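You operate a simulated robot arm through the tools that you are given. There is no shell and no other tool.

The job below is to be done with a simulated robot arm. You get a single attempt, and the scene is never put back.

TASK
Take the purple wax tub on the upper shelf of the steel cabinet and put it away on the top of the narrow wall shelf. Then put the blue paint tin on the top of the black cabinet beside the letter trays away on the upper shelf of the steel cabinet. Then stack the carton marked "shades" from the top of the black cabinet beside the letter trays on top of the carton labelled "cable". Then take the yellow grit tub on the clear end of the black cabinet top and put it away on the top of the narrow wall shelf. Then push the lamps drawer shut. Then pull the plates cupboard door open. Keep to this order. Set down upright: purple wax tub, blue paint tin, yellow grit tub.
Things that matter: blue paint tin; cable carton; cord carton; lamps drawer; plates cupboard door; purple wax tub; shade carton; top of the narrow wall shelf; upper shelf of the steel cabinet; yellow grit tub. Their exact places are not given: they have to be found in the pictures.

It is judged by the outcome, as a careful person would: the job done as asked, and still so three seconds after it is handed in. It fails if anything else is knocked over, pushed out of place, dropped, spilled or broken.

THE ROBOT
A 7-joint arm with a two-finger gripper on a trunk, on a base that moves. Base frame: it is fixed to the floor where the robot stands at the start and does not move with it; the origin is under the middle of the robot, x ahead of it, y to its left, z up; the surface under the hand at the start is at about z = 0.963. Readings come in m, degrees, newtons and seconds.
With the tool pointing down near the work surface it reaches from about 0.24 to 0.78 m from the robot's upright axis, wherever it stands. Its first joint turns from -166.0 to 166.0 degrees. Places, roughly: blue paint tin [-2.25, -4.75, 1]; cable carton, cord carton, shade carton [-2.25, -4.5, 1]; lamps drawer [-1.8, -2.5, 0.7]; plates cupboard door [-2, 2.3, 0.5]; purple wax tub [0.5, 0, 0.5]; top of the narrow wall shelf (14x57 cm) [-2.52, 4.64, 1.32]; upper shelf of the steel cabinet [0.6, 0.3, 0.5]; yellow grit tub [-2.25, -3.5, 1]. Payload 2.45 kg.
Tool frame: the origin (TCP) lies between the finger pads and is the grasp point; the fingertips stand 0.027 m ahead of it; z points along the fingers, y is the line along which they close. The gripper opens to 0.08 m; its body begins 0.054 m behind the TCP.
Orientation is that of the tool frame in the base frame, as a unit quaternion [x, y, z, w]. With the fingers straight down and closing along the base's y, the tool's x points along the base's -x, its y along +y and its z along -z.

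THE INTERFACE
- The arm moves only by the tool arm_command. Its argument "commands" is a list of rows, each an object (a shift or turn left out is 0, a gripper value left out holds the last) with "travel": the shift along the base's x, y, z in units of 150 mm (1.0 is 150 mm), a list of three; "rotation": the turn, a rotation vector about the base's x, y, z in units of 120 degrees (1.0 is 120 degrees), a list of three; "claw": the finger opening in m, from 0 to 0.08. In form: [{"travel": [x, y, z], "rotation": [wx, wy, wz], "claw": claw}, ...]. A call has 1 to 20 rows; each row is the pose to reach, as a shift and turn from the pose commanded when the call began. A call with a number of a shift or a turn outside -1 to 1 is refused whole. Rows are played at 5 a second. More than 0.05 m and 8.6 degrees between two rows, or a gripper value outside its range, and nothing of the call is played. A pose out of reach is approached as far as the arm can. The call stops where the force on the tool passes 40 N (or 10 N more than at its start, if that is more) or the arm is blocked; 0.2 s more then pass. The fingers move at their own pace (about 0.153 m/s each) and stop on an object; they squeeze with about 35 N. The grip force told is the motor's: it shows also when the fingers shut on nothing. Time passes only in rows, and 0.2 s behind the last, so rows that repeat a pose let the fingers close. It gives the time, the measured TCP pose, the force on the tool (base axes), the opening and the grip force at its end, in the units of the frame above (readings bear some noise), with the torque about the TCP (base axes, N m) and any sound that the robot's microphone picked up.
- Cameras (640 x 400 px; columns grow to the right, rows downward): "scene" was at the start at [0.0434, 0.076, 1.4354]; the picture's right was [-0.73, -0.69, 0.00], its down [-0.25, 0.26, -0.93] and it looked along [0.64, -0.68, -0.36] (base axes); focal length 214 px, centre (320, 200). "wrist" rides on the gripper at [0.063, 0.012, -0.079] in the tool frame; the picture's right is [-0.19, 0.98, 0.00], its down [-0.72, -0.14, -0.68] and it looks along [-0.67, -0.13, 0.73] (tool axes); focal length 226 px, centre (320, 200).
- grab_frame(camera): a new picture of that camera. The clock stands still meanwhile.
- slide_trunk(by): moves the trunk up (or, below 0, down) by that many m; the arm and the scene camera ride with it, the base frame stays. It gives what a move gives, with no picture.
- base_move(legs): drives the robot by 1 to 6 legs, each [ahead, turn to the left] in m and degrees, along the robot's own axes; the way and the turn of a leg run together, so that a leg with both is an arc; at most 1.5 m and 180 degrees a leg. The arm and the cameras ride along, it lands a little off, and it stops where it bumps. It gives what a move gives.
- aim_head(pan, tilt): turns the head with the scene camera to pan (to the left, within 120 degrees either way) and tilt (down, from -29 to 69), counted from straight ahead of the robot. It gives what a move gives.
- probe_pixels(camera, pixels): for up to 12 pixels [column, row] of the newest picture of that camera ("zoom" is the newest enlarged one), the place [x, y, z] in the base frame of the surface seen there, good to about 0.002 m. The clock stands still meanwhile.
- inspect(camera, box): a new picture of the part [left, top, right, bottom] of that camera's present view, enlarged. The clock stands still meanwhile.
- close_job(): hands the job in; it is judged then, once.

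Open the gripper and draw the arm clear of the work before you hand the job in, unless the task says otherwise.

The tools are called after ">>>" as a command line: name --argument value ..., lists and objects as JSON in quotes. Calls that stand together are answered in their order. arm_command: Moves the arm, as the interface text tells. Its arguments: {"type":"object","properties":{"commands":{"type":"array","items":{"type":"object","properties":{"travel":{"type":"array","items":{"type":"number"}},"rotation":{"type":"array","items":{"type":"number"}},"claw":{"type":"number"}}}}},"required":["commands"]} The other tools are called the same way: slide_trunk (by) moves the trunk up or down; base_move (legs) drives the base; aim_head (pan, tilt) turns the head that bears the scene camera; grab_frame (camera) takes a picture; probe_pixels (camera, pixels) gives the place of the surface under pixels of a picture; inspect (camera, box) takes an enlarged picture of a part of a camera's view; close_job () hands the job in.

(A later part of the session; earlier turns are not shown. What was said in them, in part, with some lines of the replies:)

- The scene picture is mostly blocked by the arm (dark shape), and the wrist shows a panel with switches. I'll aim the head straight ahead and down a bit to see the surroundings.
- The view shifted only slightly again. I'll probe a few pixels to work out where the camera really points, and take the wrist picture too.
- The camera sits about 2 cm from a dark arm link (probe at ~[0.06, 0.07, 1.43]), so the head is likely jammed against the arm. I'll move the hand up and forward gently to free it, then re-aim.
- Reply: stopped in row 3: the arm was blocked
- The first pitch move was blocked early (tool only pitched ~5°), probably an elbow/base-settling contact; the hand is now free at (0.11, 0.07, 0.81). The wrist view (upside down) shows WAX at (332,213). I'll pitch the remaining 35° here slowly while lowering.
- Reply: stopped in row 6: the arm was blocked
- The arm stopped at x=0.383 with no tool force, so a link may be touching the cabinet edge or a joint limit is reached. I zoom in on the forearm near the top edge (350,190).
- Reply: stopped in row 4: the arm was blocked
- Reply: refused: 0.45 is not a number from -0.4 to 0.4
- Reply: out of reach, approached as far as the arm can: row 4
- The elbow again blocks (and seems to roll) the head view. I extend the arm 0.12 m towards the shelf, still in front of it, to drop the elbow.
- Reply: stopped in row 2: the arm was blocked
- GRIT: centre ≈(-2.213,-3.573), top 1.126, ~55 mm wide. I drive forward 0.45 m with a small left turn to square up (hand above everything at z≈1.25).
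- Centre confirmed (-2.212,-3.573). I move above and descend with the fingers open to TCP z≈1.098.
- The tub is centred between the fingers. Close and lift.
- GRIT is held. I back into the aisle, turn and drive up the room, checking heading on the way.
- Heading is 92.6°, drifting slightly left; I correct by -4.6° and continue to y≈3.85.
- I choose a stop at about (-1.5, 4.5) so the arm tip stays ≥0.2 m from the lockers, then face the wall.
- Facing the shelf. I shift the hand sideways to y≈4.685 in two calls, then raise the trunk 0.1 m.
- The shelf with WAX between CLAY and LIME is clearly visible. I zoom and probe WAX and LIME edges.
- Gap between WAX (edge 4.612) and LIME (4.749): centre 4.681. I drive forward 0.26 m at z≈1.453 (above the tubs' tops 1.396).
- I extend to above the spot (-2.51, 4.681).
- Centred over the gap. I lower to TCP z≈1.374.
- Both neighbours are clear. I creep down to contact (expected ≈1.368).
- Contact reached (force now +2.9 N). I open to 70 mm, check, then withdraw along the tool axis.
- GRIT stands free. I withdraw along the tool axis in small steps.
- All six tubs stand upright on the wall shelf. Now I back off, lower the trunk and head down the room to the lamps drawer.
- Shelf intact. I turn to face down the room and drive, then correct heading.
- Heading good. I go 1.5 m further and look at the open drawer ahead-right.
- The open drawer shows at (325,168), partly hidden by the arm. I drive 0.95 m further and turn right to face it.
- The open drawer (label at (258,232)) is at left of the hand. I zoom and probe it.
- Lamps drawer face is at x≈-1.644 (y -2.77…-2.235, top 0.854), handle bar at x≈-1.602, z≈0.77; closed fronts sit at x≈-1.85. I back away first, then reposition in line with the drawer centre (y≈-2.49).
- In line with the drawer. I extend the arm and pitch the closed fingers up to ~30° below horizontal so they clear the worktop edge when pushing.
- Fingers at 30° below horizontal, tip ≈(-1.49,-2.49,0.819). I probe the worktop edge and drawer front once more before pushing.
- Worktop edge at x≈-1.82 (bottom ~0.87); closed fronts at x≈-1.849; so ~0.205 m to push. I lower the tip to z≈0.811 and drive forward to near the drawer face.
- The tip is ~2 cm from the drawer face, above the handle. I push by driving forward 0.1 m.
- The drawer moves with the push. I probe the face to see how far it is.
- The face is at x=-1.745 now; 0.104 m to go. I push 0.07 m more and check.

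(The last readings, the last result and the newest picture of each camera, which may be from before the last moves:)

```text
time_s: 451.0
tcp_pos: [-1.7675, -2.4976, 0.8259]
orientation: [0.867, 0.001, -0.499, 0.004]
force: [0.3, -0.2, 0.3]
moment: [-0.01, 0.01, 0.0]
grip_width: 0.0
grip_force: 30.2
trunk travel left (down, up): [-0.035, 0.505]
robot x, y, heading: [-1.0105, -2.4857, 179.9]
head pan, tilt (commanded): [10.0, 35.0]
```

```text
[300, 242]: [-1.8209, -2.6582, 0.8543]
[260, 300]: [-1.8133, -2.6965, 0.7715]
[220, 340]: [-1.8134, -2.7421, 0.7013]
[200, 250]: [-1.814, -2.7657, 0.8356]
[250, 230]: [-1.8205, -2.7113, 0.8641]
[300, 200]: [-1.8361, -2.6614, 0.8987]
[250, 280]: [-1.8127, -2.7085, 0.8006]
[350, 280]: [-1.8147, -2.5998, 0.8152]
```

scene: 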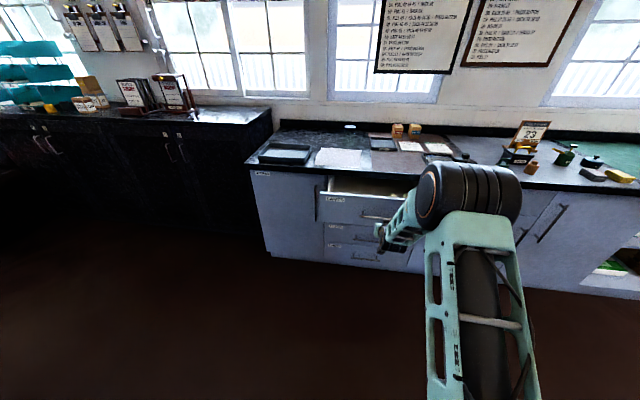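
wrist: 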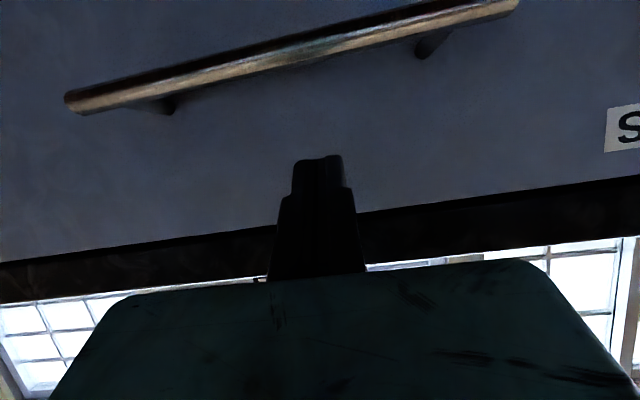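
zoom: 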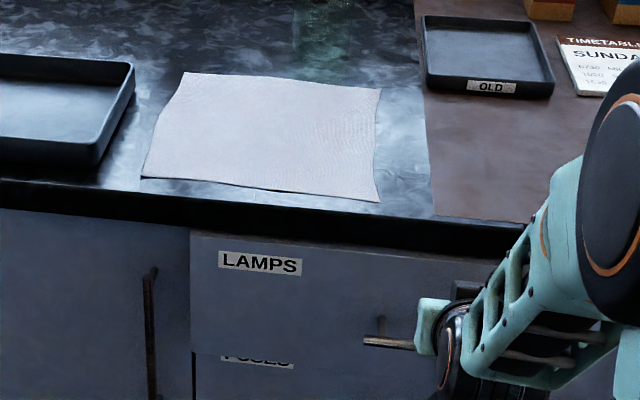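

0.036 m left. I finish with the arm in small steps, letting the force stop signal the closed position.

>>> arm_command --commands '[{"travel": [-0.04, 0, 0]}, {"travel": [-0.08, 0, 0]}, {"travel": [-0.12, 0, 0]}, {"travel": [-0.16, 0, 0]}, {"travel": [-0.2, 0, 0]}, {"travel": [-0.23, 0, 0]}, {"travel": [-0.25, 0, 0]}, {"travel": [-0.25, 0, 0]}]'

>>> inspect --camera "scene" --box '[270, 150, 430, 250]'

>>> probe_pixels --camera "zoom" --pixels '[[300, 262], [260, 300], [220, 340], [160, 250], [250, 280], [350, 280], [250, 370]]'

```text
time_s: 452.8
tcp_pos: [-1.8051, -2.4987, 0.8255]
orientation: [0.867, 0.001, -0.498, 0.004]
force: [0.6, 0.4, 0.4]
moment: [0.02, 0.01, 0.0]
grip_width: 0.0001
grip_force: 29.7
trunk travel left (down, up): [-0.035, 0.505]
robot x, y, heading: [-1.0132, -2.4867, 179.9]
head pan, tilt (commanded): [10.0, 35.0]
```

```text
4.00 times, centred on (350, 200) of scene
```

zoom: 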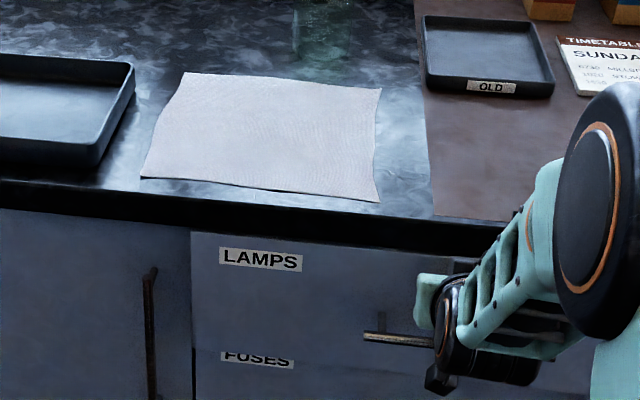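

```text
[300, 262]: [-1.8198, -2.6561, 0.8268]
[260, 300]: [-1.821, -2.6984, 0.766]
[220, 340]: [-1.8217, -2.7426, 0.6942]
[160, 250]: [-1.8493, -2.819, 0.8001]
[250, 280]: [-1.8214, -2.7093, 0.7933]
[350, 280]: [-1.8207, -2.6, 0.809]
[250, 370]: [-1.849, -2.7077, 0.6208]
```

The face is at x≈-1.821 now (earlier it coasted ahead of the tip). I keep pushing in small steps toward -1.849.

>>> arm_command --commands '[{"travel": [-0.03, 0, 0]}, {"travel": [-0.06, 0, 0]}, {"travel": [-0.09, 0, 0]}, {"travel": [-0.12, 0, 0]}, {"travel": [-0.15, 0, 0]}, {"travel": [-0.15, 0, 0]}]'

>>> inspect --camera "scene" --box '[270, 150, 430, 250]'

>>> probe_pixels --camera "zoom" --pixels '[[300, 272], [260, 300], [220, 340], [160, 250], [250, 280], [350, 280], [250, 370]]'

>>> grab_frame --camera "wrist"

```text
time_s: 454.2
tcp_pos: [-1.827, -2.4999, 0.8265]
orientation: [0.867, 0.001, -0.499, 0.003]
force: [-0.3, -0.9, -0.5]
moment: [0.0, -0.02, 0.01]
grip_width: 0.0
grip_force: 29.9
trunk travel left (down, up): [-0.035, 0.505]
robot x, y, heading: [-1.0135, -2.4871, 179.8]
head pan, tilt (commanded): [10.0, 35.0]
```

```text
4.00 times, centred on (350, 200) of scene
```

zoom: 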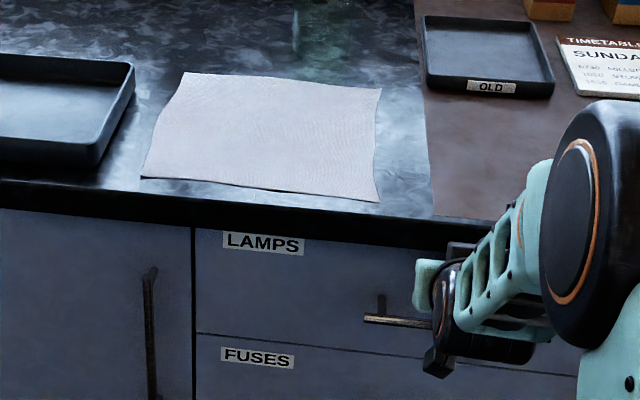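

```text
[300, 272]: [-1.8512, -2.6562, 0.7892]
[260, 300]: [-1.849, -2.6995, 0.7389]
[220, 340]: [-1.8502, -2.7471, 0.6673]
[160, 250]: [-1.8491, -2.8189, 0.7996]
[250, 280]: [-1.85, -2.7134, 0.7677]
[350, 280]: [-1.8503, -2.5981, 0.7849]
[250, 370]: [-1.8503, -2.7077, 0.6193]
```

```text
taken
```

wrist: 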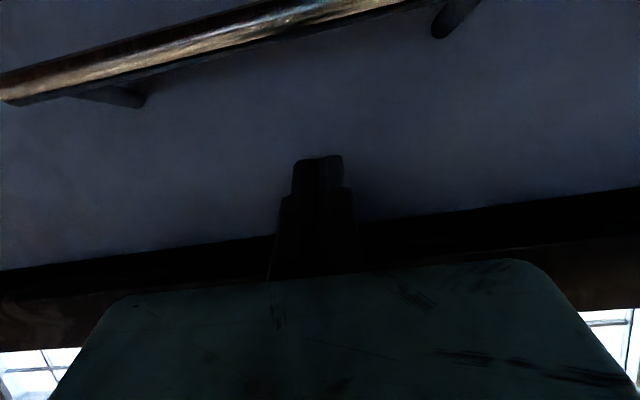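

The drawer face is now flush (-1.850, same as FUSES and the cabinet). I press 4 mm more to confirm the stop.

>>> arm_command --commands '[{"travel": [-0.015, 0, 0]}, {"travel": [-0.03, 0, 0]}, {"travel": [-0.03, 0, 0]}]'

```text
time_s: 455.0
tcp_pos: [-1.832, -2.499, 0.8255]
orientation: [0.867, 0.0, -0.498, 0.003]
force: [0.3, 0.2, 0.5]
moment: [-0.01, -0.04, -0.01]
grip_width: 0.0
grip_force: 29.4
trunk travel left (down, up): [-0.035, 0.505]
robot x, y, heading: [-1.0123, -2.4856, 179.8]
head pan, tilt (commanded): [10.0, 35.0]
```

No reaction force yet; I check the face position again.

>>> inspect --camera "scene" --box '[270, 150, 430, 250]'

>>> probe_pixels --camera "zoom" --pixels '[[300, 272], [260, 300], [220, 325], [160, 250], [250, 280], [350, 280], [250, 370]]'

```text
4.00 times, centred on (350, 200) of scene
```

zoom: 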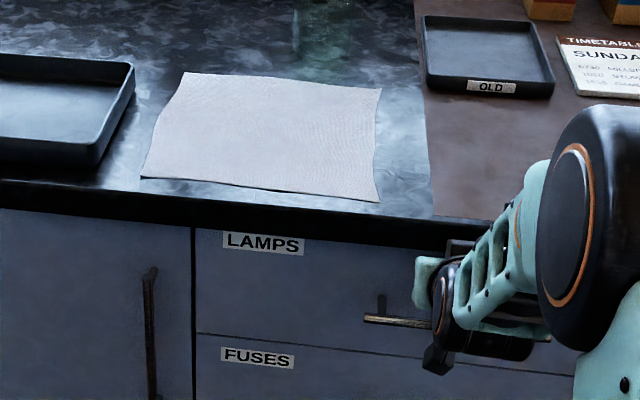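

```text
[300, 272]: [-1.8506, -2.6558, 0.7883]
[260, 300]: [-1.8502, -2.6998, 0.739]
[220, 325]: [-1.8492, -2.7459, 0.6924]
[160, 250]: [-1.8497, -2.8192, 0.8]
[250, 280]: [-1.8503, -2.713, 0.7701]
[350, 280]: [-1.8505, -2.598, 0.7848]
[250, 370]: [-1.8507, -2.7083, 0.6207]
```

The drawer is fully shut and flush. I retract the hand and back away.

>>> arm_command --commands '[{"travel": [0.25, 0, 0]}, {"travel": [0.5, 0, 0]}, {"travel": [0.5, 0, 0]}]'

>>> base_move --legs '[[-0.05, 0]]'

>>> aim_head --pan 0 --tilt 35

>>> grab_frame --camera "scene"

```text
time_s: 455.8
tcp_pos: [-1.7566, -2.4991, 0.8229]
orientation: [0.866, 0.002, -0.499, 0.005]
force: [-0.3, 0.6, -1.2]
moment: [-0.03, 0.02, -0.04]
grip_width: 0.0001
grip_force: 29.5
trunk travel left (down, up): [-0.035, 0.505]
robot x, y, heading: [-1.011, -2.4895, 179.9]
head pan, tilt (commanded): [10.0, 35.0]
```

```text
time_s: 456.7
tcp_pos: [-1.7076, -2.499, 0.8233]
orientation: [0.867, 0.001, -0.498, 0.004]
force: [-0.4, 0.3, 0.5]
moment: [0.0, -0.01, 0.01]
grip_width: 0.0001
grip_force: 29.8
trunk travel left (down, up): [-0.035, 0.505]
robot x, y, heading: [-0.9634, -2.49, 179.7]
head pan, tilt (commanded): [10.0, 35.0]
```

```text
time_s: 457.4
tcp_pos: [-1.7063, -2.4982, 0.8244]
orientation: [0.867, 0.0, -0.499, 0.003]
force: [1.5, -0.4, 0.4]
moment: [0.01, 0.01, 0.01]
grip_width: 0.0002
grip_force: 30.0
trunk travel left (down, up): [-0.035, 0.505]
robot x, y, heading: [-0.9606, -2.4895, 179.9]
head pan, tilt (commanded): [0.0, 35.0]
```

```text
taken
```

scene: 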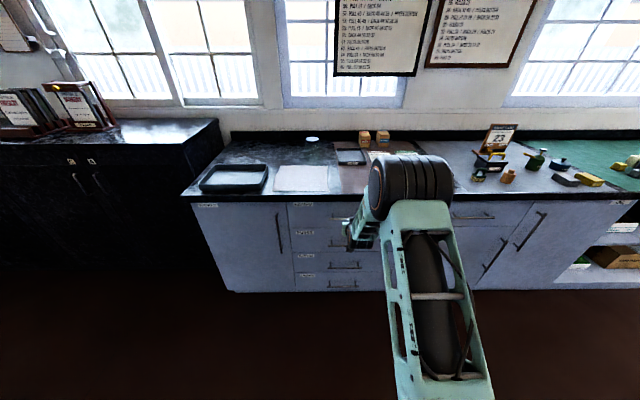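

The drawer is shut and everything on the worktop is in place. I back 0.1 m, turn and drive up to y≈2.0 to look at the plates cupboard.

>>> base_move --legs '[[-0.1, 0], [0, -90], [1.5, 0], [1.5, 0], [1.3, 0]]'

>>> aim_head --pan 80 --tilt 35

>>> grab_frame --camera "scene"

```text
time_s: 482.7
tcp_pos: [-0.7281, 2.557, 0.8236]
orientation: [-0.596, 0.63, 0.344, 0.36]
force: [-0.4, 0.3, -0.1]
moment: [0.02, 0.02, -0.02]
grip_width: 0.0
grip_force: 30.2
trunk travel left (down, up): [-0.035, 0.505]
robot x, y, heading: [-0.7661, 1.8136, 86.6]
head pan, tilt (commanded): [0.0, 35.0]
```

```text
time_s: 484.2
tcp_pos: [-0.7264, 2.5577, 0.8241]
orientation: [-0.595, 0.629, 0.346, 0.36]
force: [0.4, -0.5, 0.7]
moment: [0.01, -0.01, 0.03]
grip_width: 0.0
grip_force: 30.5
trunk travel left (down, up): [-0.035, 0.505]
robot x, y, heading: [-0.757, 1.8074, 86.3]
head pan, tilt (commanded): [80.0, 35.0]
```

```text
taken
```

scene: 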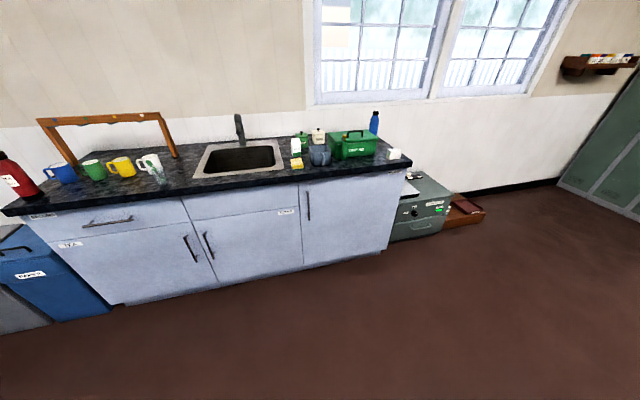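

I zoom on the labels to identify the plates cupboard and probe.

>>> inspect --camera "scene" --box '[170, 160, 426, 320]'

```text
2.50 times, centred on (298, 240) of scene
```

zoom: 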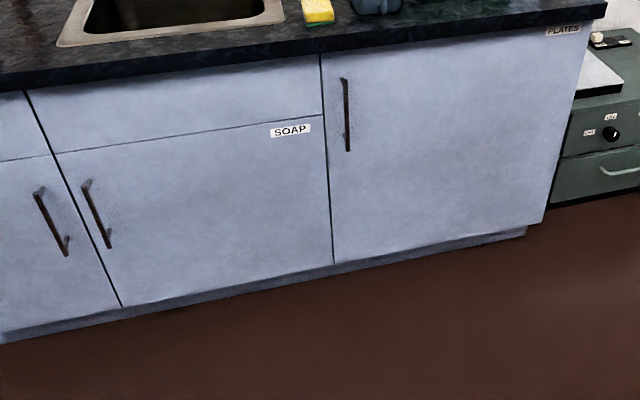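

The rightmost door carries PLATES (zoom (563,30)), with a vertical bar handle at its left (346,115). I probe the handle and door.

>>> probe_pixels --camera "zoom" --pixels '[[346, 115], [344, 82], [347, 148], [345, 95], [348, 135], [330, 200], [450, 150], [545, 210], [575, 60], [322, 70], [450, 45], [450, 20]]'

>>> inspect --camera "scene" --box '[290, 170, 338, 230]'

```text
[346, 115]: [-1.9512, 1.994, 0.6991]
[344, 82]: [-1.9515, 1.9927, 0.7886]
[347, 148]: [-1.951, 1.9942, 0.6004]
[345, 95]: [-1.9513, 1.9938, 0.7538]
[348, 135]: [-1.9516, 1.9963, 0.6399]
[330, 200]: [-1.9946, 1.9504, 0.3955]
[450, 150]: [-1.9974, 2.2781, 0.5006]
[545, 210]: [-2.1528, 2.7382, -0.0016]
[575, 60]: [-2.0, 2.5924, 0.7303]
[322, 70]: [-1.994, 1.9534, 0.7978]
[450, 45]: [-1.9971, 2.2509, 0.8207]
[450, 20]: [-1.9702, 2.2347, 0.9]
```

```text
6.67 times, centred on (314, 200) of scene
```

zoom: 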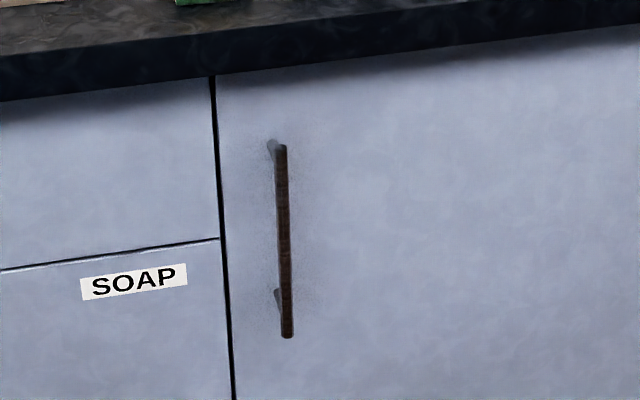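

Handle: vertical bar at (≈-1.956, 1.994), z 0.60–0.79, door face x≈-1.997, hinge on the far right (y≈2.65). First I bring the arm back in (pitch back to ~39° from down, retract 15 cm) before approaching.

>>> arm_command --commands '[{"travel": [0, -0.2, 0], "rotation": [-0.036, 0.002, 0]}, {"travel": [0, -0.4, 0], "rotation": [-0.072, 0.004, 0]}, {"travel": [0, -0.6, 0], "rotation": [-0.107, 0.007, 0]}, {"travel": [0, -0.8, 0], "rotation": [-0.143, 0.009, 0]}, {"travel": [0, -1.0, 0], "rotation": [-0.178, 0.011, 0]}, {"travel": [0, -1.0, 0], "rotation": [-0.178, 0.011, 0]}]'

>>> base_move --legs '[[0, 104], [0.55, 0]]'

>>> aim_head --pan -20 --tilt 40

>>> grab_frame --camera "scene"

```text
time_s: 485.6
tcp_pos: [-0.7275, 2.4073, 0.8227]
orientation: [-0.647, 0.688, 0.228, 0.236]
force: [0.0, -0.4, -0.9]
moment: [0.01, -0.01, 0.02]
grip_width: 0.0002
grip_force: 30.0
trunk travel left (down, up): [-0.035, 0.505]
robot x, y, heading: [-0.7638, 1.8171, 86.5]
head pan, tilt (commanded): [80.0, 35.0]
```

```text
time_s: 493.2
tcp_pos: [-1.8877, 1.6423, 0.8222]
orientation: [0.942, 0.071, -0.328, 0.029]
force: [-0.6, 0.6, 0.6]
moment: [0.01, 0.0, -0.01]
grip_width: 0.0
grip_force: 30.5
trunk travel left (down, up): [-0.035, 0.505]
robot x, y, heading: [-1.2962, 1.7301, -172.0]
head pan, tilt (commanded): [80.0, 35.0]
```

```text
time_s: 495.0
tcp_pos: [-1.8873, 1.6435, 0.823]
orientation: [0.942, 0.07, -0.328, 0.028]
force: [0.4, -0.7, -0.4]
moment: [0.0, 0.01, 0.0]
grip_width: 0.0
grip_force: 29.6
trunk travel left (down, up): [-0.035, 0.505]
robot x, y, heading: [-1.2973, 1.7317, -171.9]
head pan, tilt (commanded): [-20.0, 40.0]
```

```text
taken
```

scene: 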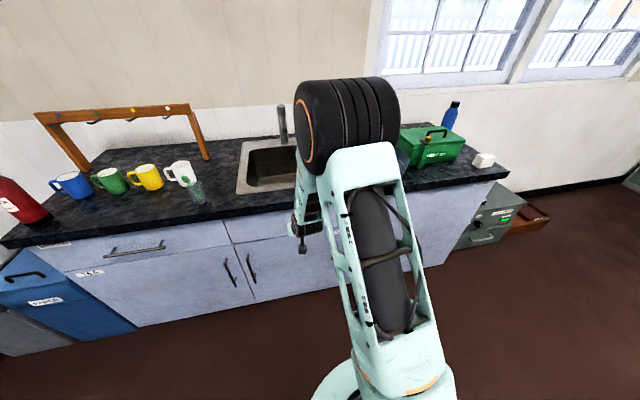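

Now at (-1.30,1.73). I turn right ~38° so the robot faces between the handle and the door's swing, then look.

>>> base_move --legs '[[0, -40]]'

>>> aim_head --pan 10 --tilt 45

>>> grab_frame --camera "scene"

>>> grab_frame --camera "wrist"

```text
time_s: 497.3
tcp_pos: [-1.8088, 2.0399, 0.8234]
orientation: [0.91, -0.253, -0.317, -0.083]
force: [0.1, 0.3, -0.2]
moment: [0.01, -0.02, -0.03]
grip_width: 0.0004
grip_force: 29.7
trunk travel left (down, up): [-0.035, 0.505]
robot x, y, heading: [-1.2969, 1.7335, 148.2]
head pan, tilt (commanded): [-20.0, 40.0]
```

```text
time_s: 498.2
tcp_pos: [-1.8083, 2.0384, 0.823]
orientation: [0.91, -0.254, -0.318, -0.085]
force: [0.0, 0.4, -0.1]
moment: [-0.01, 0.01, 0.01]
grip_width: 0.0
grip_force: 29.9
trunk travel left (down, up): [-0.035, 0.505]
robot x, y, heading: [-1.2977, 1.7314, 148.4]
head pan, tilt (commanded): [10.0, 45.0]
```

```text
taken
```

scene: 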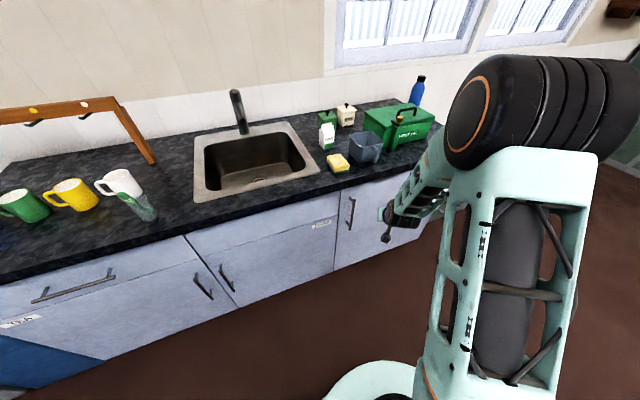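

```text
taken
```

wrist: 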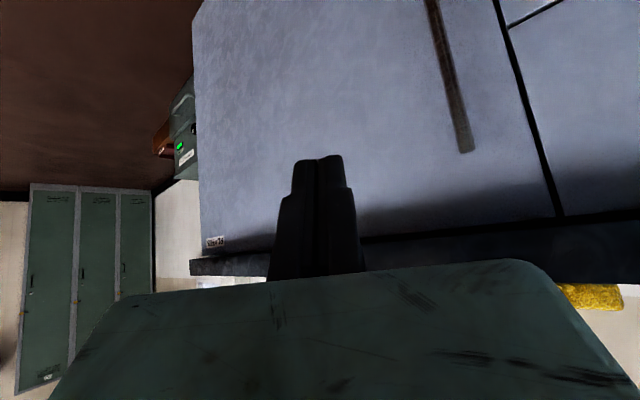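

The handle is at (350,213) in the scene. I turn the tool +31° about z to face the door squarely, open the gripper to 6 cm, and position in front of the handle at z≈0.71.

>>> arm_command --commands '[{"travel": [0.0, -0.05, -0.15], "rotation": [0, 0, 0.065], "claw": 0.06}, {"travel": [-0.02, -0.1, -0.3], "rotation": [0, 0, 0.13], "claw": 0.06}, {"travel": [-0.1, -0.2, -0.45], "rotation": [0, 0, 0.195]}, {"travel": [-0.2, -0.29, -0.6], "rotation": [0, 0, 0.26]}, {"travel": [-0.25, -0.29, -0.75], "rotation": [0, 0, 0.26]}, {"travel": [-0.25, -0.29, -0.75], "rotation": [0, 0, 0.26]}]'

>>> grab_frame --camera "wrist"

>>> inspect --camera "scene" --box '[300, 150, 460, 250]'

```text
time_s: 499.6
tcp_pos: [-1.8455, 1.9977, 0.7087]
orientation: [0.944, 0.0, -0.33, 0.005]
force: [-0.5, 0.2, 0.1]
moment: [0.02, -0.01, 0.01]
grip_width: 0.06
grip_force: 0.0
trunk travel left (down, up): [-0.035, 0.505]
robot x, y, heading: [-1.2988, 1.73, 148.4]
head pan, tilt (commanded): [10.0, 45.0]
```

```text
taken
```

wrist: 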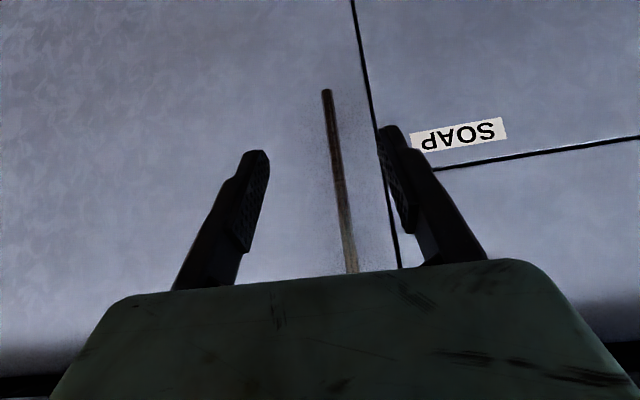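

```text
4.00 times, centred on (380, 200) of scene
```

zoom: 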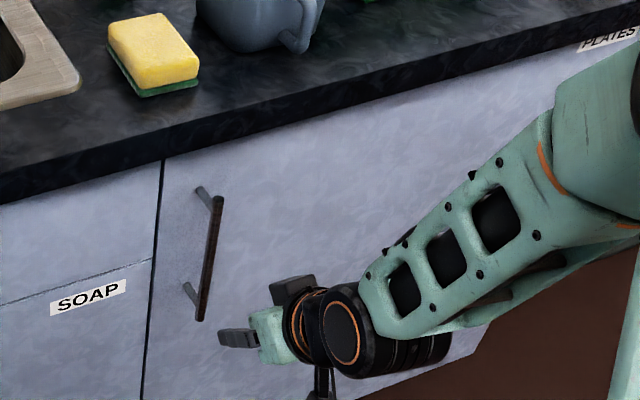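

The bar lies between the open fingers in the wrist view (335,170). I probe it once more for exact x,y.

>>> probe_pixels --camera "zoom" --pixels '[[214, 210], [208, 260], [202, 310], [216, 200], [190, 290], [165, 200], [200, 190]]'

>>> probe_pixels --camera "wrist" --pixels '[[328, 100], [335, 150], [341, 190], [345, 230], [360, 100], [200, 100]]'

```text
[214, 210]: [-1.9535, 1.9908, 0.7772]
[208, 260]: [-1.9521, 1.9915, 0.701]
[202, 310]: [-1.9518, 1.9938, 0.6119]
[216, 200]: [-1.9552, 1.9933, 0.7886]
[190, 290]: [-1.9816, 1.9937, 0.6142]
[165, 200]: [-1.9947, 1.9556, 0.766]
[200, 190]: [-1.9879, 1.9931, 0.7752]
```

```text
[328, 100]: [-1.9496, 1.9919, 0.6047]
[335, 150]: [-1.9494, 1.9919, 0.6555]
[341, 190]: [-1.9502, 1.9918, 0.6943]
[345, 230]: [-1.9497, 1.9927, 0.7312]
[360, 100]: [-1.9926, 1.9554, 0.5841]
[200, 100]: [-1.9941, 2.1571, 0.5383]
```

Bar centre ≈(-1.955,1.992). I advance so the TCP reaches the bar.

>>> arm_command --commands '[{"travel": [-0.2, -0.02, -0.02]}, {"travel": [-0.4, -0.035, -0.04]}, {"travel": [-0.6, -0.035, -0.05]}, {"travel": [-0.72, -0.035, -0.05]}, {"travel": [-0.72, -0.035, -0.05]}]'

>>> grab_frame --camera "wrist"

```text
time_s: 500.8
tcp_pos: [-1.9529, 1.9924, 0.7014]
orientation: [0.945, -0.001, -0.328, 0.004]
force: [8.2, -0.6, 3.3]
moment: [0.04, 0.67, 0.0]
grip_width: 0.0599
grip_force: 0.0
trunk travel left (down, up): [-0.035, 0.505]
robot x, y, heading: [-1.3018, 1.7337, 148.3]
head pan, tilt (commanded): [10.0, 45.0]
```

```text
taken
```

wrist: 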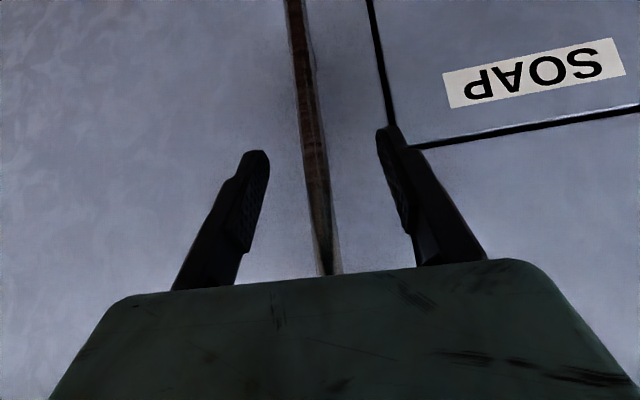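

A light touch (8 N): the palm meets the bar's upper end. I back off 2 cm, raise to z≈0.752 so that only the bar's top lies in the grip, and re-advance.

>>> arm_command --commands '[{"travel": [0.13, 0, 0]}, {"travel": [0.2, 0, 0.15]}, {"travel": [0.2, 0, 0.34]}, {"travel": [0.1, 0, 0.34]}, {"travel": [0.0, 0, 0.34]}, {"travel": [-0.01, 0, 0.34]}, {"travel": [-0.01, 0, 0.34]}]'

>>> grab_frame --camera "wrist"

```text
time_s: 502.4
tcp_pos: [-1.9559, 1.9903, 0.7534]
orientation: [0.945, 0.0, -0.328, 0.005]
force: [-1.0, 0.3, -0.4]
moment: [0.02, 0.0, -0.01]
grip_width: 0.0602
grip_force: 0.1
trunk travel left (down, up): [-0.035, 0.505]
robot x, y, heading: [-1.3026, 1.7311, 148.6]
head pan, tilt (commanded): [10.0, 45.0]
```

```text
taken
```

wrist: 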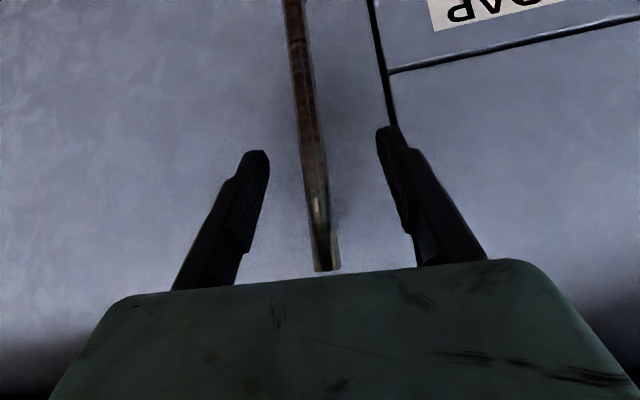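

No contact force now; the bar's top end is just short of the palm. I close the gripper on the bar.

>>> arm_command --commands '[{"claw": 0.03}, {"claw": 0.0}, {"claw": 0.0}, {"claw": 0.0}, {"claw": 0.0}]'

>>> grab_frame --camera "wrist"

```text
time_s: 503.6
tcp_pos: [-1.9565, 1.9923, 0.7537]
orientation: [0.944, 0.0, -0.329, 0.005]
force: [-0.8, 9.1, -4.0]
moment: [0.99, -0.14, 0.0]
grip_width: 0.0115
grip_force: 38.6
trunk travel left (down, up): [-0.035, 0.505]
robot x, y, heading: [-1.2979, 1.7315, 148.3]
head pan, tilt (commanded): [10.0, 45.0]
```

```text
taken
```

wrist: 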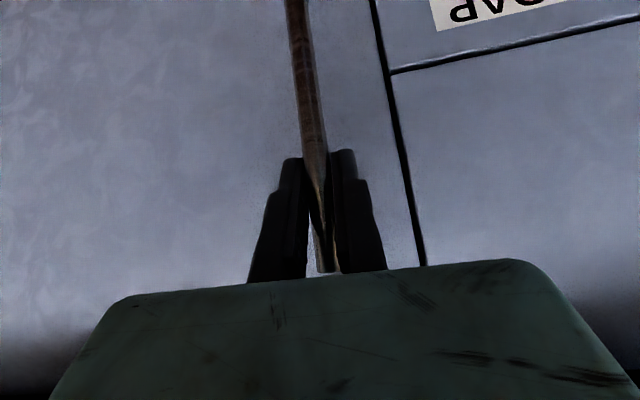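

Gripped on the bar (11.5 mm). I now pull along the door's arc (hinge ≈(-2.0,2.65), radius ≈0.66), first to ~12.5°, in small steps.

>>> arm_command --commands '[{"travel": [0.09, 0.007, 0]}, {"travel": [0.19, 0.017, 0]}, {"travel": [0.285, 0.028, 0]}, {"travel": [0.38, 0.042, 0]}, {"travel": [0.475, 0.058, 0]}, {"travel": [0.571, 0.075, 0]}, {"travel": [0.665, 0.095, 0]}, {"travel": [0.758, 0.117, 0]}, {"travel": [0.85, 0.14, 0]}, {"travel": [0.943, 0.167, 0]}, {"travel": [0.943, 0.167, 0]}]'

>>> grab_frame --camera "wrist"

>>> grab_frame --camera "scene"

```text
time_s: 506.0
tcp_pos: [-1.8148, 2.0191, 0.7541]
orientation: [0.944, -0.001, -0.33, 0.003]
force: [-10.4, 33.8, 4.3]
moment: [0.72, 0.17, 0.13]
grip_width: 0.0117
grip_force: 38.2
trunk travel left (down, up): [-0.035, 0.505]
robot x, y, heading: [-1.3013, 1.7314, 148.4]
head pan, tilt (commanded): [10.0, 45.0]
```

```text
taken
```

wrist: 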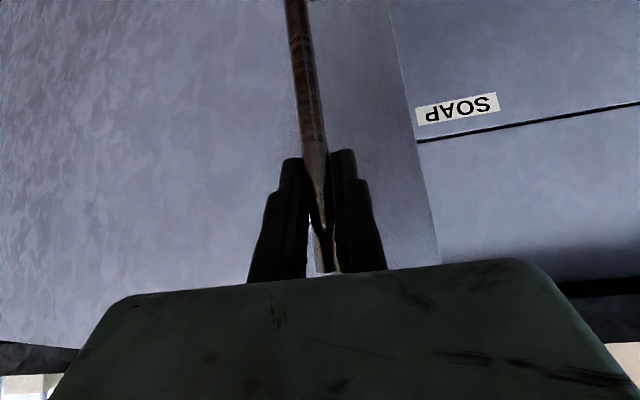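

```text
taken
```

scene: 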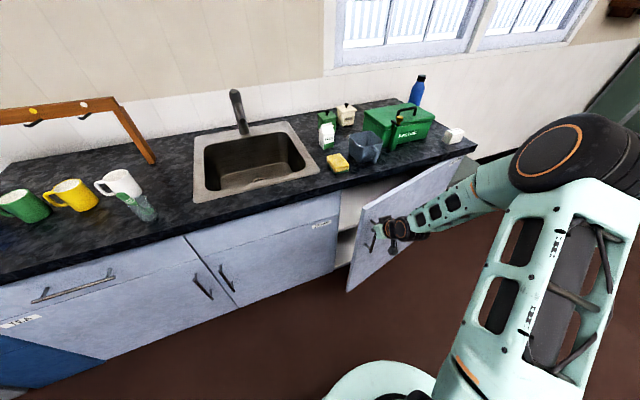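

The door is coming open, but there's ~34 N sideways (+y), so the true arc bends more to +y. I probe the door's plane to correct the hinge estimate.

>>> probe_pixels --camera "scene" --pixels '[[355, 215], [350, 280], [375, 270], [410, 215], [445, 175], [455, 165], [400, 195], [365, 210], [340, 250], [425, 225]]'

```text
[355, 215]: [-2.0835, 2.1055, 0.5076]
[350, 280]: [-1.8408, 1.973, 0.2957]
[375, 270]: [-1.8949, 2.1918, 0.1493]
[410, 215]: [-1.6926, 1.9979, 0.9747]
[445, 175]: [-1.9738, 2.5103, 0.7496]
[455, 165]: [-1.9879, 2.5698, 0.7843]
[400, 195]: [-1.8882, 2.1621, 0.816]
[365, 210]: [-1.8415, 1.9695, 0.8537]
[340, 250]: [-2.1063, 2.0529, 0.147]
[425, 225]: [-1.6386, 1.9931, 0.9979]
```

The door is at ~13.5°; refined hinge ≈(-1.997, 2.605), radius 0.614. I continue along the corrected arc to ~28°.

>>> arm_command --commands '[{"travel": [0.03, 0.035, 0]}, {"travel": [0.1, 0.055, 0]}, {"travel": [0.175, 0.079, 0]}, {"travel": [0.275, 0.117, 0]}, {"travel": [0.375, 0.157, 0]}, {"travel": [0.475, 0.2, 0]}, {"travel": [0.571, 0.246, 0]}, {"travel": [0.666, 0.295, 0]}, {"travel": [0.761, 0.345, 0]}, {"travel": [0.853, 0.398, 0]}, {"travel": [0.945, 0.453, 0]}, {"travel": [0.945, 0.453, 0]}]'

>>> grab_frame --camera "wrist"

>>> grab_frame --camera "scene"

```text
time_s: 508.6
tcp_pos: [-1.6721, 2.0845, 0.7532]
orientation: [0.944, 0.0, -0.329, 0.004]
force: [-9.4, 15.5, 1.5]
moment: [1.06, 0.14, 0.03]
grip_width: 0.0117
grip_force: 38.5
trunk travel left (down, up): [-0.035, 0.505]
robot x, y, heading: [-1.2981, 1.7303, 148.2]
head pan, tilt (commanded): [10.0, 45.0]
```

```text
taken
```

wrist: 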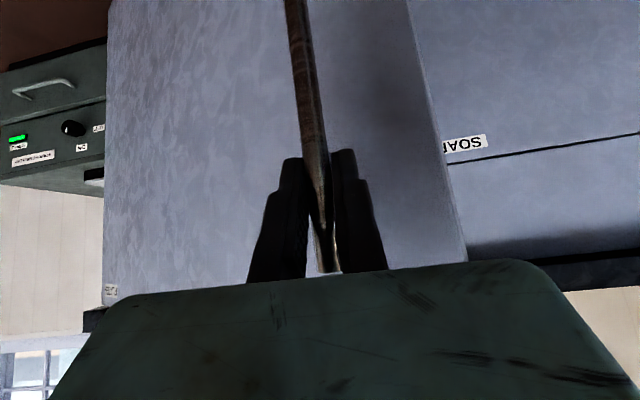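

```text
taken
```

scene: 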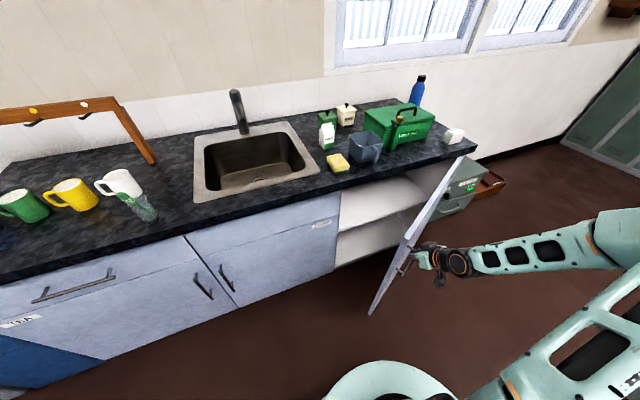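

The door is at ~28° and the cupboard interior shows. I continue along the arc to ~43°.

>>> arm_command --commands '[{"travel": [0.09, 0.07, 0]}, {"travel": [0.179, 0.128, 0]}, {"travel": [0.266, 0.19, 0]}, {"travel": [0.352, 0.255, 0]}, {"travel": [0.435, 0.323, 0]}, {"travel": [0.517, 0.392, 0]}, {"travel": [0.597, 0.463, 0]}, {"travel": [0.675, 0.536, 0]}, {"travel": [0.752, 0.612, 0]}, {"travel": [0.827, 0.689, 0]}, {"travel": [0.827, 0.689, 0]}]'

>>> grab_frame --camera "wrist"

>>> grab_frame --camera "scene"

```text
time_s: 511.0
tcp_pos: [-1.5484, 2.186, 0.7537]
orientation: [0.944, 0.0, -0.33, 0.004]
force: [15.1, -15.3, 4.0]
moment: [1.12, -0.51, -0.02]
grip_width: 0.0115
grip_force: 38.4
trunk travel left (down, up): [-0.035, 0.505]
robot x, y, heading: [-1.2991, 1.7327, 148.3]
head pan, tilt (commanded): [10.0, 45.0]
```

```text
taken
```

wrist: 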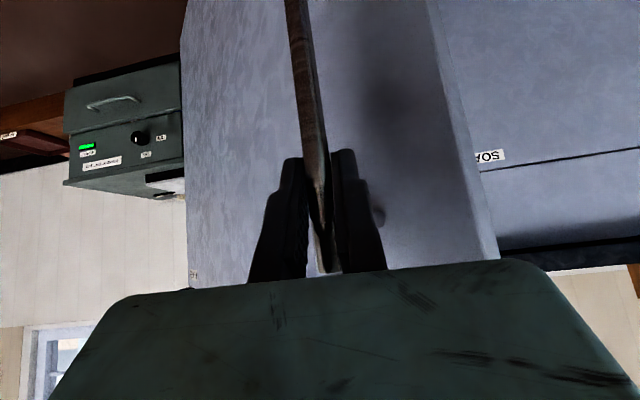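

```text
taken
```

scene: 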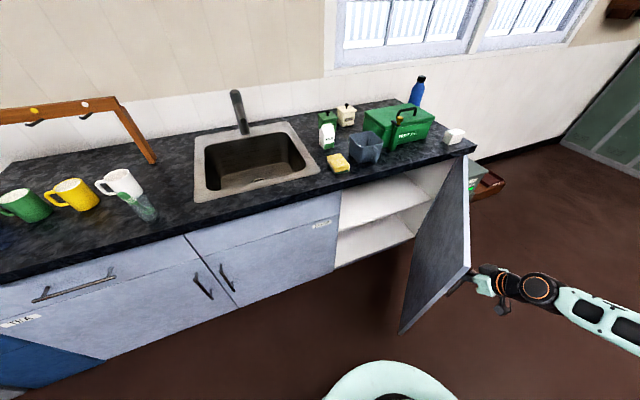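

The door is at ~43°, moving freely. I continue to ~58°.

>>> arm_command --commands '[{"travel": [0.08, 0.065, 0]}, {"travel": [0.149, 0.143, 0]}, {"travel": [0.217, 0.226, 0]}, {"travel": [0.283, 0.311, 0]}, {"travel": [0.346, 0.397, 0]}, {"travel": [0.407, 0.485, 0]}, {"travel": [0.466, 0.575, 0]}, {"travel": [0.523, 0.666, 0]}, {"travel": [0.577, 0.759, 0]}, {"travel": [0.629, 0.853, 0]}, {"travel": [0.629, 0.853, 0]}]'

>>> grab_frame --camera "wrist"

>>> grab_frame --camera "scene"

```text
time_s: 513.4
tcp_pos: [-1.4519, 2.3159, 0.7533]
orientation: [0.944, 0.0, -0.329, 0.005]
force: [11.1, -5.6, -13.4]
moment: [1.08, -0.19, -0.09]
grip_width: 0.0117
grip_force: 39.1
trunk travel left (down, up): [-0.035, 0.505]
robot x, y, heading: [-1.3002, 1.7286, 148.4]
head pan, tilt (commanded): [10.0, 45.0]
```

```text
taken
```

wrist: 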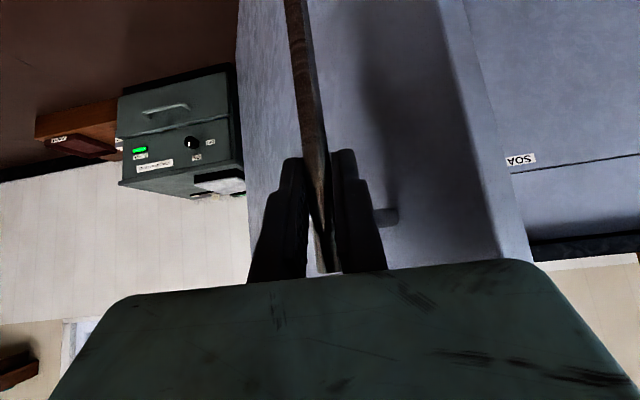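

```text
taken
```

scene: 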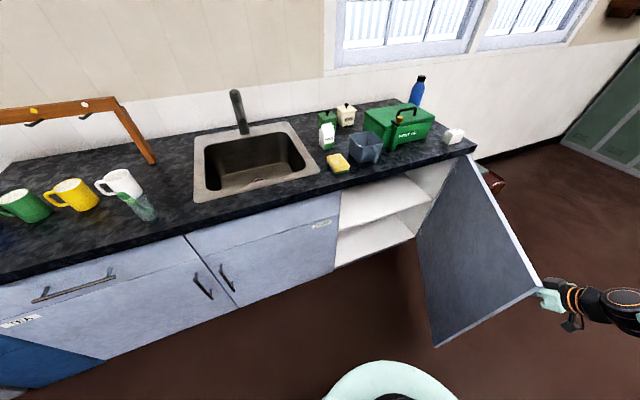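

The door is at ~58°. I carry on a bit further, to ~68°, as far as the arm reaches.

>>> arm_command --commands '[{"travel": [0.05, 0.1, 0]}, {"travel": [0.099, 0.198, 0]}, {"travel": [0.143, 0.296, 0]}, {"travel": [0.185, 0.394, 0]}, {"travel": [0.224, 0.494, 0]}, {"travel": [0.261, 0.595, 0]}, {"travel": [0.273, 0.63, 0]}, {"travel": [0.273, 0.63, 0]}]'

>>> grab_frame --camera "scene"

>>> grab_frame --camera "wrist"

```text
time_s: 515.2
tcp_pos: [-1.4109, 2.4101, 0.7529]
orientation: [0.944, 0.001, -0.329, 0.005]
force: [33.0, -12.2, -11.2]
moment: [1.4, 0.8, -0.09]
grip_width: 0.0114
grip_force: 38.6
trunk travel left (down, up): [-0.035, 0.505]
robot x, y, heading: [-1.3003, 1.7313, 148.2]
head pan, tilt (commanded): [10.0, 45.0]
```

```text
taken
```

scene: 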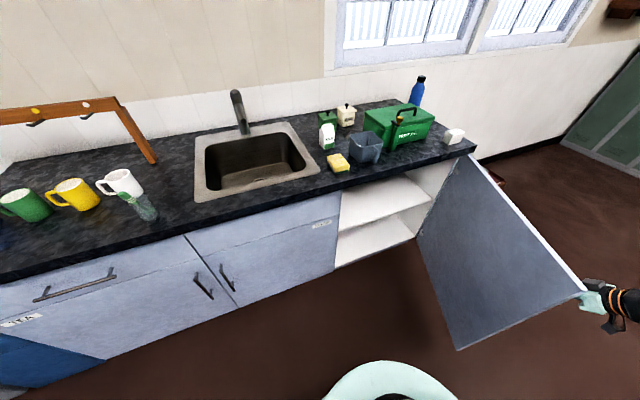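

```text
taken
```

wrist: 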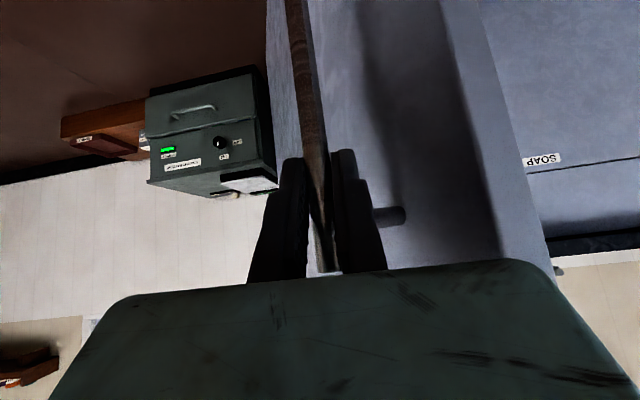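

Door at ~68°, with a 33 N outward load because the true radius is slightly larger. I ease +x by 3 mm and go on to ~75°.

>>> arm_command --commands '[{"travel": [0.03, 0.0, 0]}, {"travel": [0.05, 0.08, 0]}, {"travel": [0.07, 0.16, 0]}, {"travel": [0.088, 0.24, 0]}, {"travel": [0.105, 0.32, 0]}, {"travel": [0.125, 0.41, 0]}, {"travel": [0.147, 0.51, 0]}, {"travel": [0.147, 0.51, 0]}]'

>>> grab_frame --camera "scene"

>>> probe_pixels --camera "scene" --pixels '[[470, 200], [500, 250], [540, 290], [470, 300], [440, 260], [560, 295], [480, 340], [450, 200]]'

```text
time_s: 517.0
tcp_pos: [-1.3893, 2.486, 0.7538]
orientation: [0.944, 0.001, -0.329, 0.004]
force: [20.0, -4.0, -1.7]
moment: [0.9, -0.79, -0.03]
grip_width: 0.0117
grip_force: 38.6
trunk travel left (down, up): [-0.035, 0.505]
robot x, y, heading: [-1.2964, 1.7301, 148.0]
head pan, tilt (commanded): [10.0, 45.0]
```

```text
taken
```

scene: 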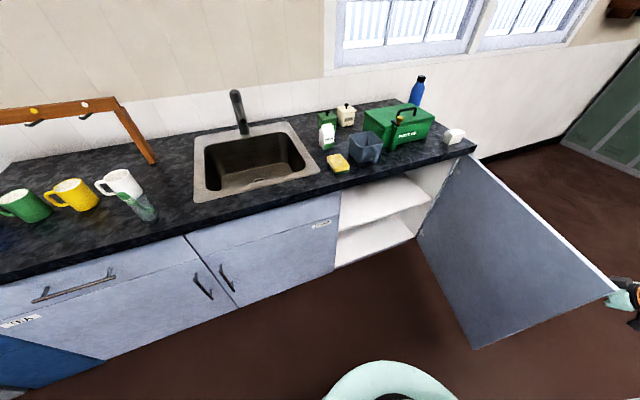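

```text
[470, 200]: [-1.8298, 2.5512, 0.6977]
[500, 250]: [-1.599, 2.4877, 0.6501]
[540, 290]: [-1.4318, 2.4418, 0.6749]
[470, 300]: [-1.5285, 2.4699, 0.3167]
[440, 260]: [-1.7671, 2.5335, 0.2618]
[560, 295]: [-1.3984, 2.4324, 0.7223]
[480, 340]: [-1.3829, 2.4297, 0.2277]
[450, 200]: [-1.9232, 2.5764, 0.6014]
```

The door stands at ~75°. I try a little further, to ~80°, along the arc.

>>> arm_command --commands '[{"travel": [0.025, 0.06, 0]}, {"travel": [0.035, 0.12, 0]}, {"travel": [0.043, 0.18, 0]}, {"travel": [0.052, 0.24, 0]}, {"travel": [0.06, 0.3, 0]}, {"travel": [0.065, 0.36, 0]}, {"travel": [0.065, 0.36, 0]}]'

>>> grab_frame --camera "wrist"

>>> grab_frame --camera "scene"

```text
time_s: 518.0
tcp_pos: [-1.3814, 2.518, 0.7534]
orientation: [0.944, 0.001, -0.329, 0.008]
force: [9.4, -4.5, 4.9]
moment: [-1.59, 1.12, 1.86]
grip_width: 0.012
grip_force: 38.7
trunk travel left (down, up): [-0.035, 0.505]
robot x, y, heading: [-1.2996, 1.7312, 148.6]
head pan, tilt (commanded): [10.0, 45.0]
stopped in row 4: the force on the tool passed its limit at 40 N (the readings are from after the stop); the commanded pose is now the measured one
```

```text
taken
```

wrist: 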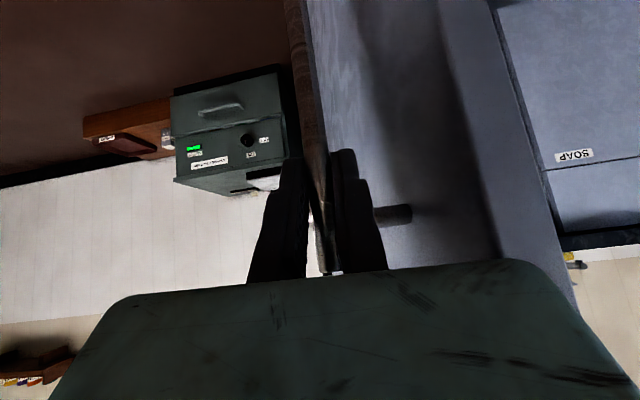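

```text
taken
```

scene: 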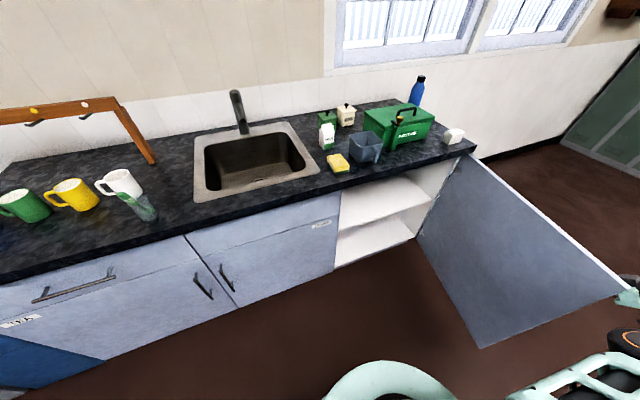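

The arm stopped at ~78° as the handle's post meets a finger; the door is wide open. I open the gripper just a little (28 mm) and check.

>>> arm_command --commands '[{"claw": 0.018}, {"claw": 0.024}, {"claw": 0.026}, {"claw": 0.026}]'

>>> grab_frame --camera "wrist"

```text
time_s: 519.0
tcp_pos: [-1.3841, 2.518, 0.7526]
orientation: [0.944, 0.0, -0.329, 0.006]
force: [0.4, 0.5, -0.8]
moment: [0.04, 0.05, 0.03]
grip_width: 0.0261
grip_force: 0.3
trunk travel left (down, up): [-0.035, 0.505]
robot x, y, heading: [-1.2945, 1.7345, 148.5]
head pan, tilt (commanded): [10.0, 45.0]
```

```text
taken
```

wrist: 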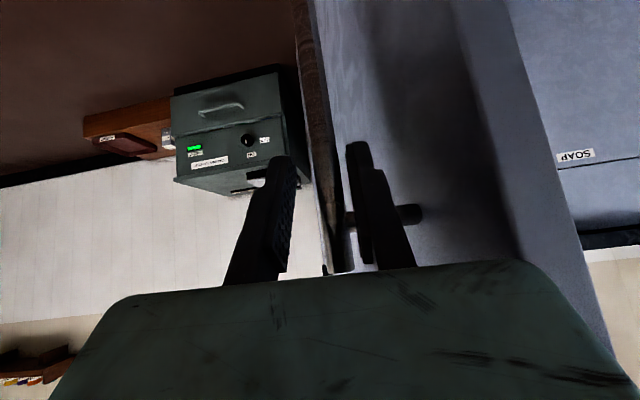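

No residual force. I withdraw strictly along the tool axis (up and +x) in small steps.

>>> arm_command --commands '[{"travel": [0.04, 0, 0.05]}, {"travel": [0.08, 0, 0.1]}, {"travel": [0.125, 0, 0.156]}, {"travel": [0.18, 0, 0.225]}, {"travel": [0.25, 0, 0.312]}, {"travel": [0.33, 0, 0.412]}, {"travel": [0.4, 0, 0.5]}, {"travel": [0.4, 0, 0.5]}]'

>>> grab_frame --camera "wrist"

>>> grab_frame --camera "scene"

```text
time_s: 520.8
tcp_pos: [-1.3235, 2.5192, 0.8269]
orientation: [0.944, 0.0, -0.329, 0.006]
force: [-0.2, 1.2, 0.7]
moment: [0.0, -0.02, 0.02]
grip_width: 0.0259
grip_force: 0.0
trunk travel left (down, up): [-0.035, 0.505]
robot x, y, heading: [-1.2996, 1.7322, 148.3]
head pan, tilt (commanded): [10.0, 45.0]
```

```text
taken
```

wrist: 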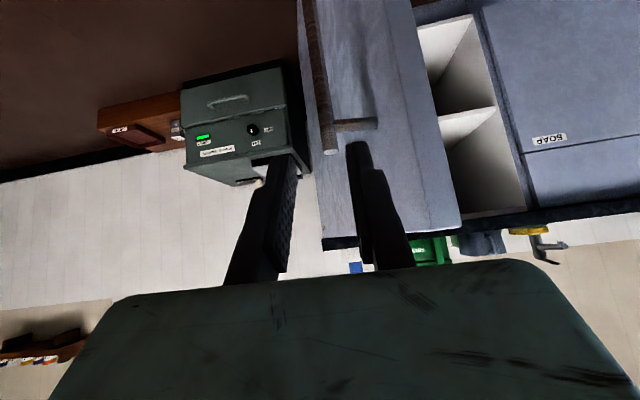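

```text
taken
```

scene: 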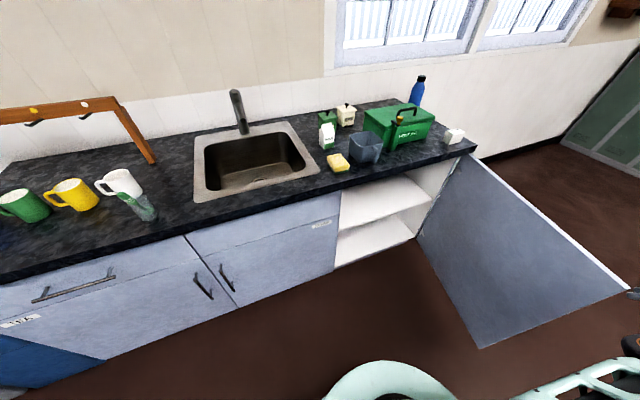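

The hand is clear of the handle and the door stays at ~78°. I reverse the base so the hand moves away (+x, −y) from the door.

>>> base_move --legs '[[-0.4, 0]]'

>>> arm_command --commands '[{"claw": 0.06}, {"claw": 0.08}, {"claw": 0.08}]'

>>> aim_head --pan 0 --tilt 30

>>> grab_frame --camera "scene"

```text
time_s: 523.3
tcp_pos: [-0.9829, 2.3071, 0.8273]
orientation: [0.944, 0.002, -0.329, 0.006]
force: [-0.4, 0.4, -0.8]
moment: [-0.01, -0.01, -0.01]
grip_width: 0.026
grip_force: 0.1
trunk travel left (down, up): [-0.035, 0.505]
robot x, y, heading: [-0.9528, 1.5199, 148.6]
head pan, tilt (commanded): [10.0, 45.0]
```

```text
time_s: 524.1
tcp_pos: [-0.9823, 2.3076, 0.8278]
orientation: [0.944, 0.003, -0.329, 0.007]
force: [-0.6, 0.4, 0.5]
moment: [0.01, 0.01, -0.01]
grip_width: 0.08
grip_force: 0.1
trunk travel left (down, up): [-0.035, 0.505]
robot x, y, heading: [-0.9563, 1.5179, 148.4]
head pan, tilt (commanded): [10.0, 45.0]
```

```text
time_s: 524.9
tcp_pos: [-0.9828, 2.3089, 0.8279]
orientation: [0.944, 0.003, -0.329, 0.008]
force: [0.4, -0.2, 0.5]
moment: [-0.01, 0.03, -0.01]
grip_width: 0.0801
grip_force: 0.0
trunk travel left (down, up): [-0.035, 0.505]
robot x, y, heading: [-0.9543, 1.5197, 148.4]
head pan, tilt (commanded): [0.0, 30.0]
```

```text
taken
```

scene: 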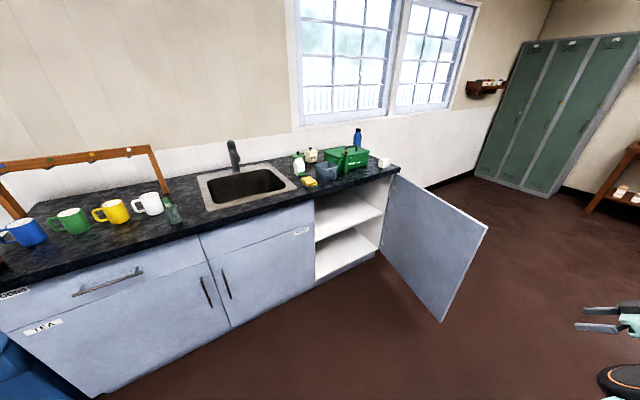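

The plates door stands wide open and the arm is clear. A last zoom on the wall shelf to confirm the tubs before handing in.

>>> inspect --camera "scene" --box '[450, 65, 530, 115]'

>>> probe_pixels --camera "scene" --pixels '[[440, 230], [470, 245], [400, 220], [445, 300]]'

```text
8.00 times, centred on (490, 90) of scene
```

zoom: 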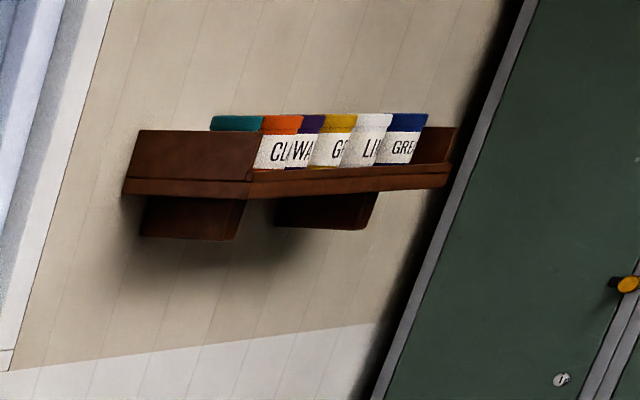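

```text
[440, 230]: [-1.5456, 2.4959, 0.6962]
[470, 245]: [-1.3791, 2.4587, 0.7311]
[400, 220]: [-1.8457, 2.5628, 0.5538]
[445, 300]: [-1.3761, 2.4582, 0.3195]
```

All six tubs stand upright on the wall shelf, and the door is at ~77°. The drawer was flush, SHADES was on CABLE and the blue tin was upright when I last checked them. The gripper is open and clear, so I hand in the job.

>>> close_job

```text
The job is handed in.
```

I did all six jobs in the order you gave and handed the job in. I don't have the verdict, only what I saw and measured along the way.

| Job | Where it ended up |
|---|---|
| Purple wax tub | Upright on the top of the narrow wall shelf, between CLAY and LIME |
| Blue paint tin | Upright on the upper shelf of the steel cabinet, to the right of the brown tin |
| "Shades" carton | Centred on top of the "cable" carton, overhanging about 2 cm front and back; the "cord" carton was not moved |
| Yellow grit tub | Upright on the narrow wall shelf, between the wax tub and LIME |
| Lamps drawer | Shut, with its face flush with the drawer below |
| Plates cupboard door | Open to about 77°; I stopped there because a handle post met a finger of the gripper |

I saw nothing knocked over or moved out of place. On the way to the wax tub the forearm pressed against the steel cabinet's top edge twice, and nothing on the cabinet moved. Just before handing in I looked again at the wall shelf and the cupboard door. The blue tin, the carton stack and the drawer I last saw right after finishing each one.

The gripper is open and the arm is clear of everything.
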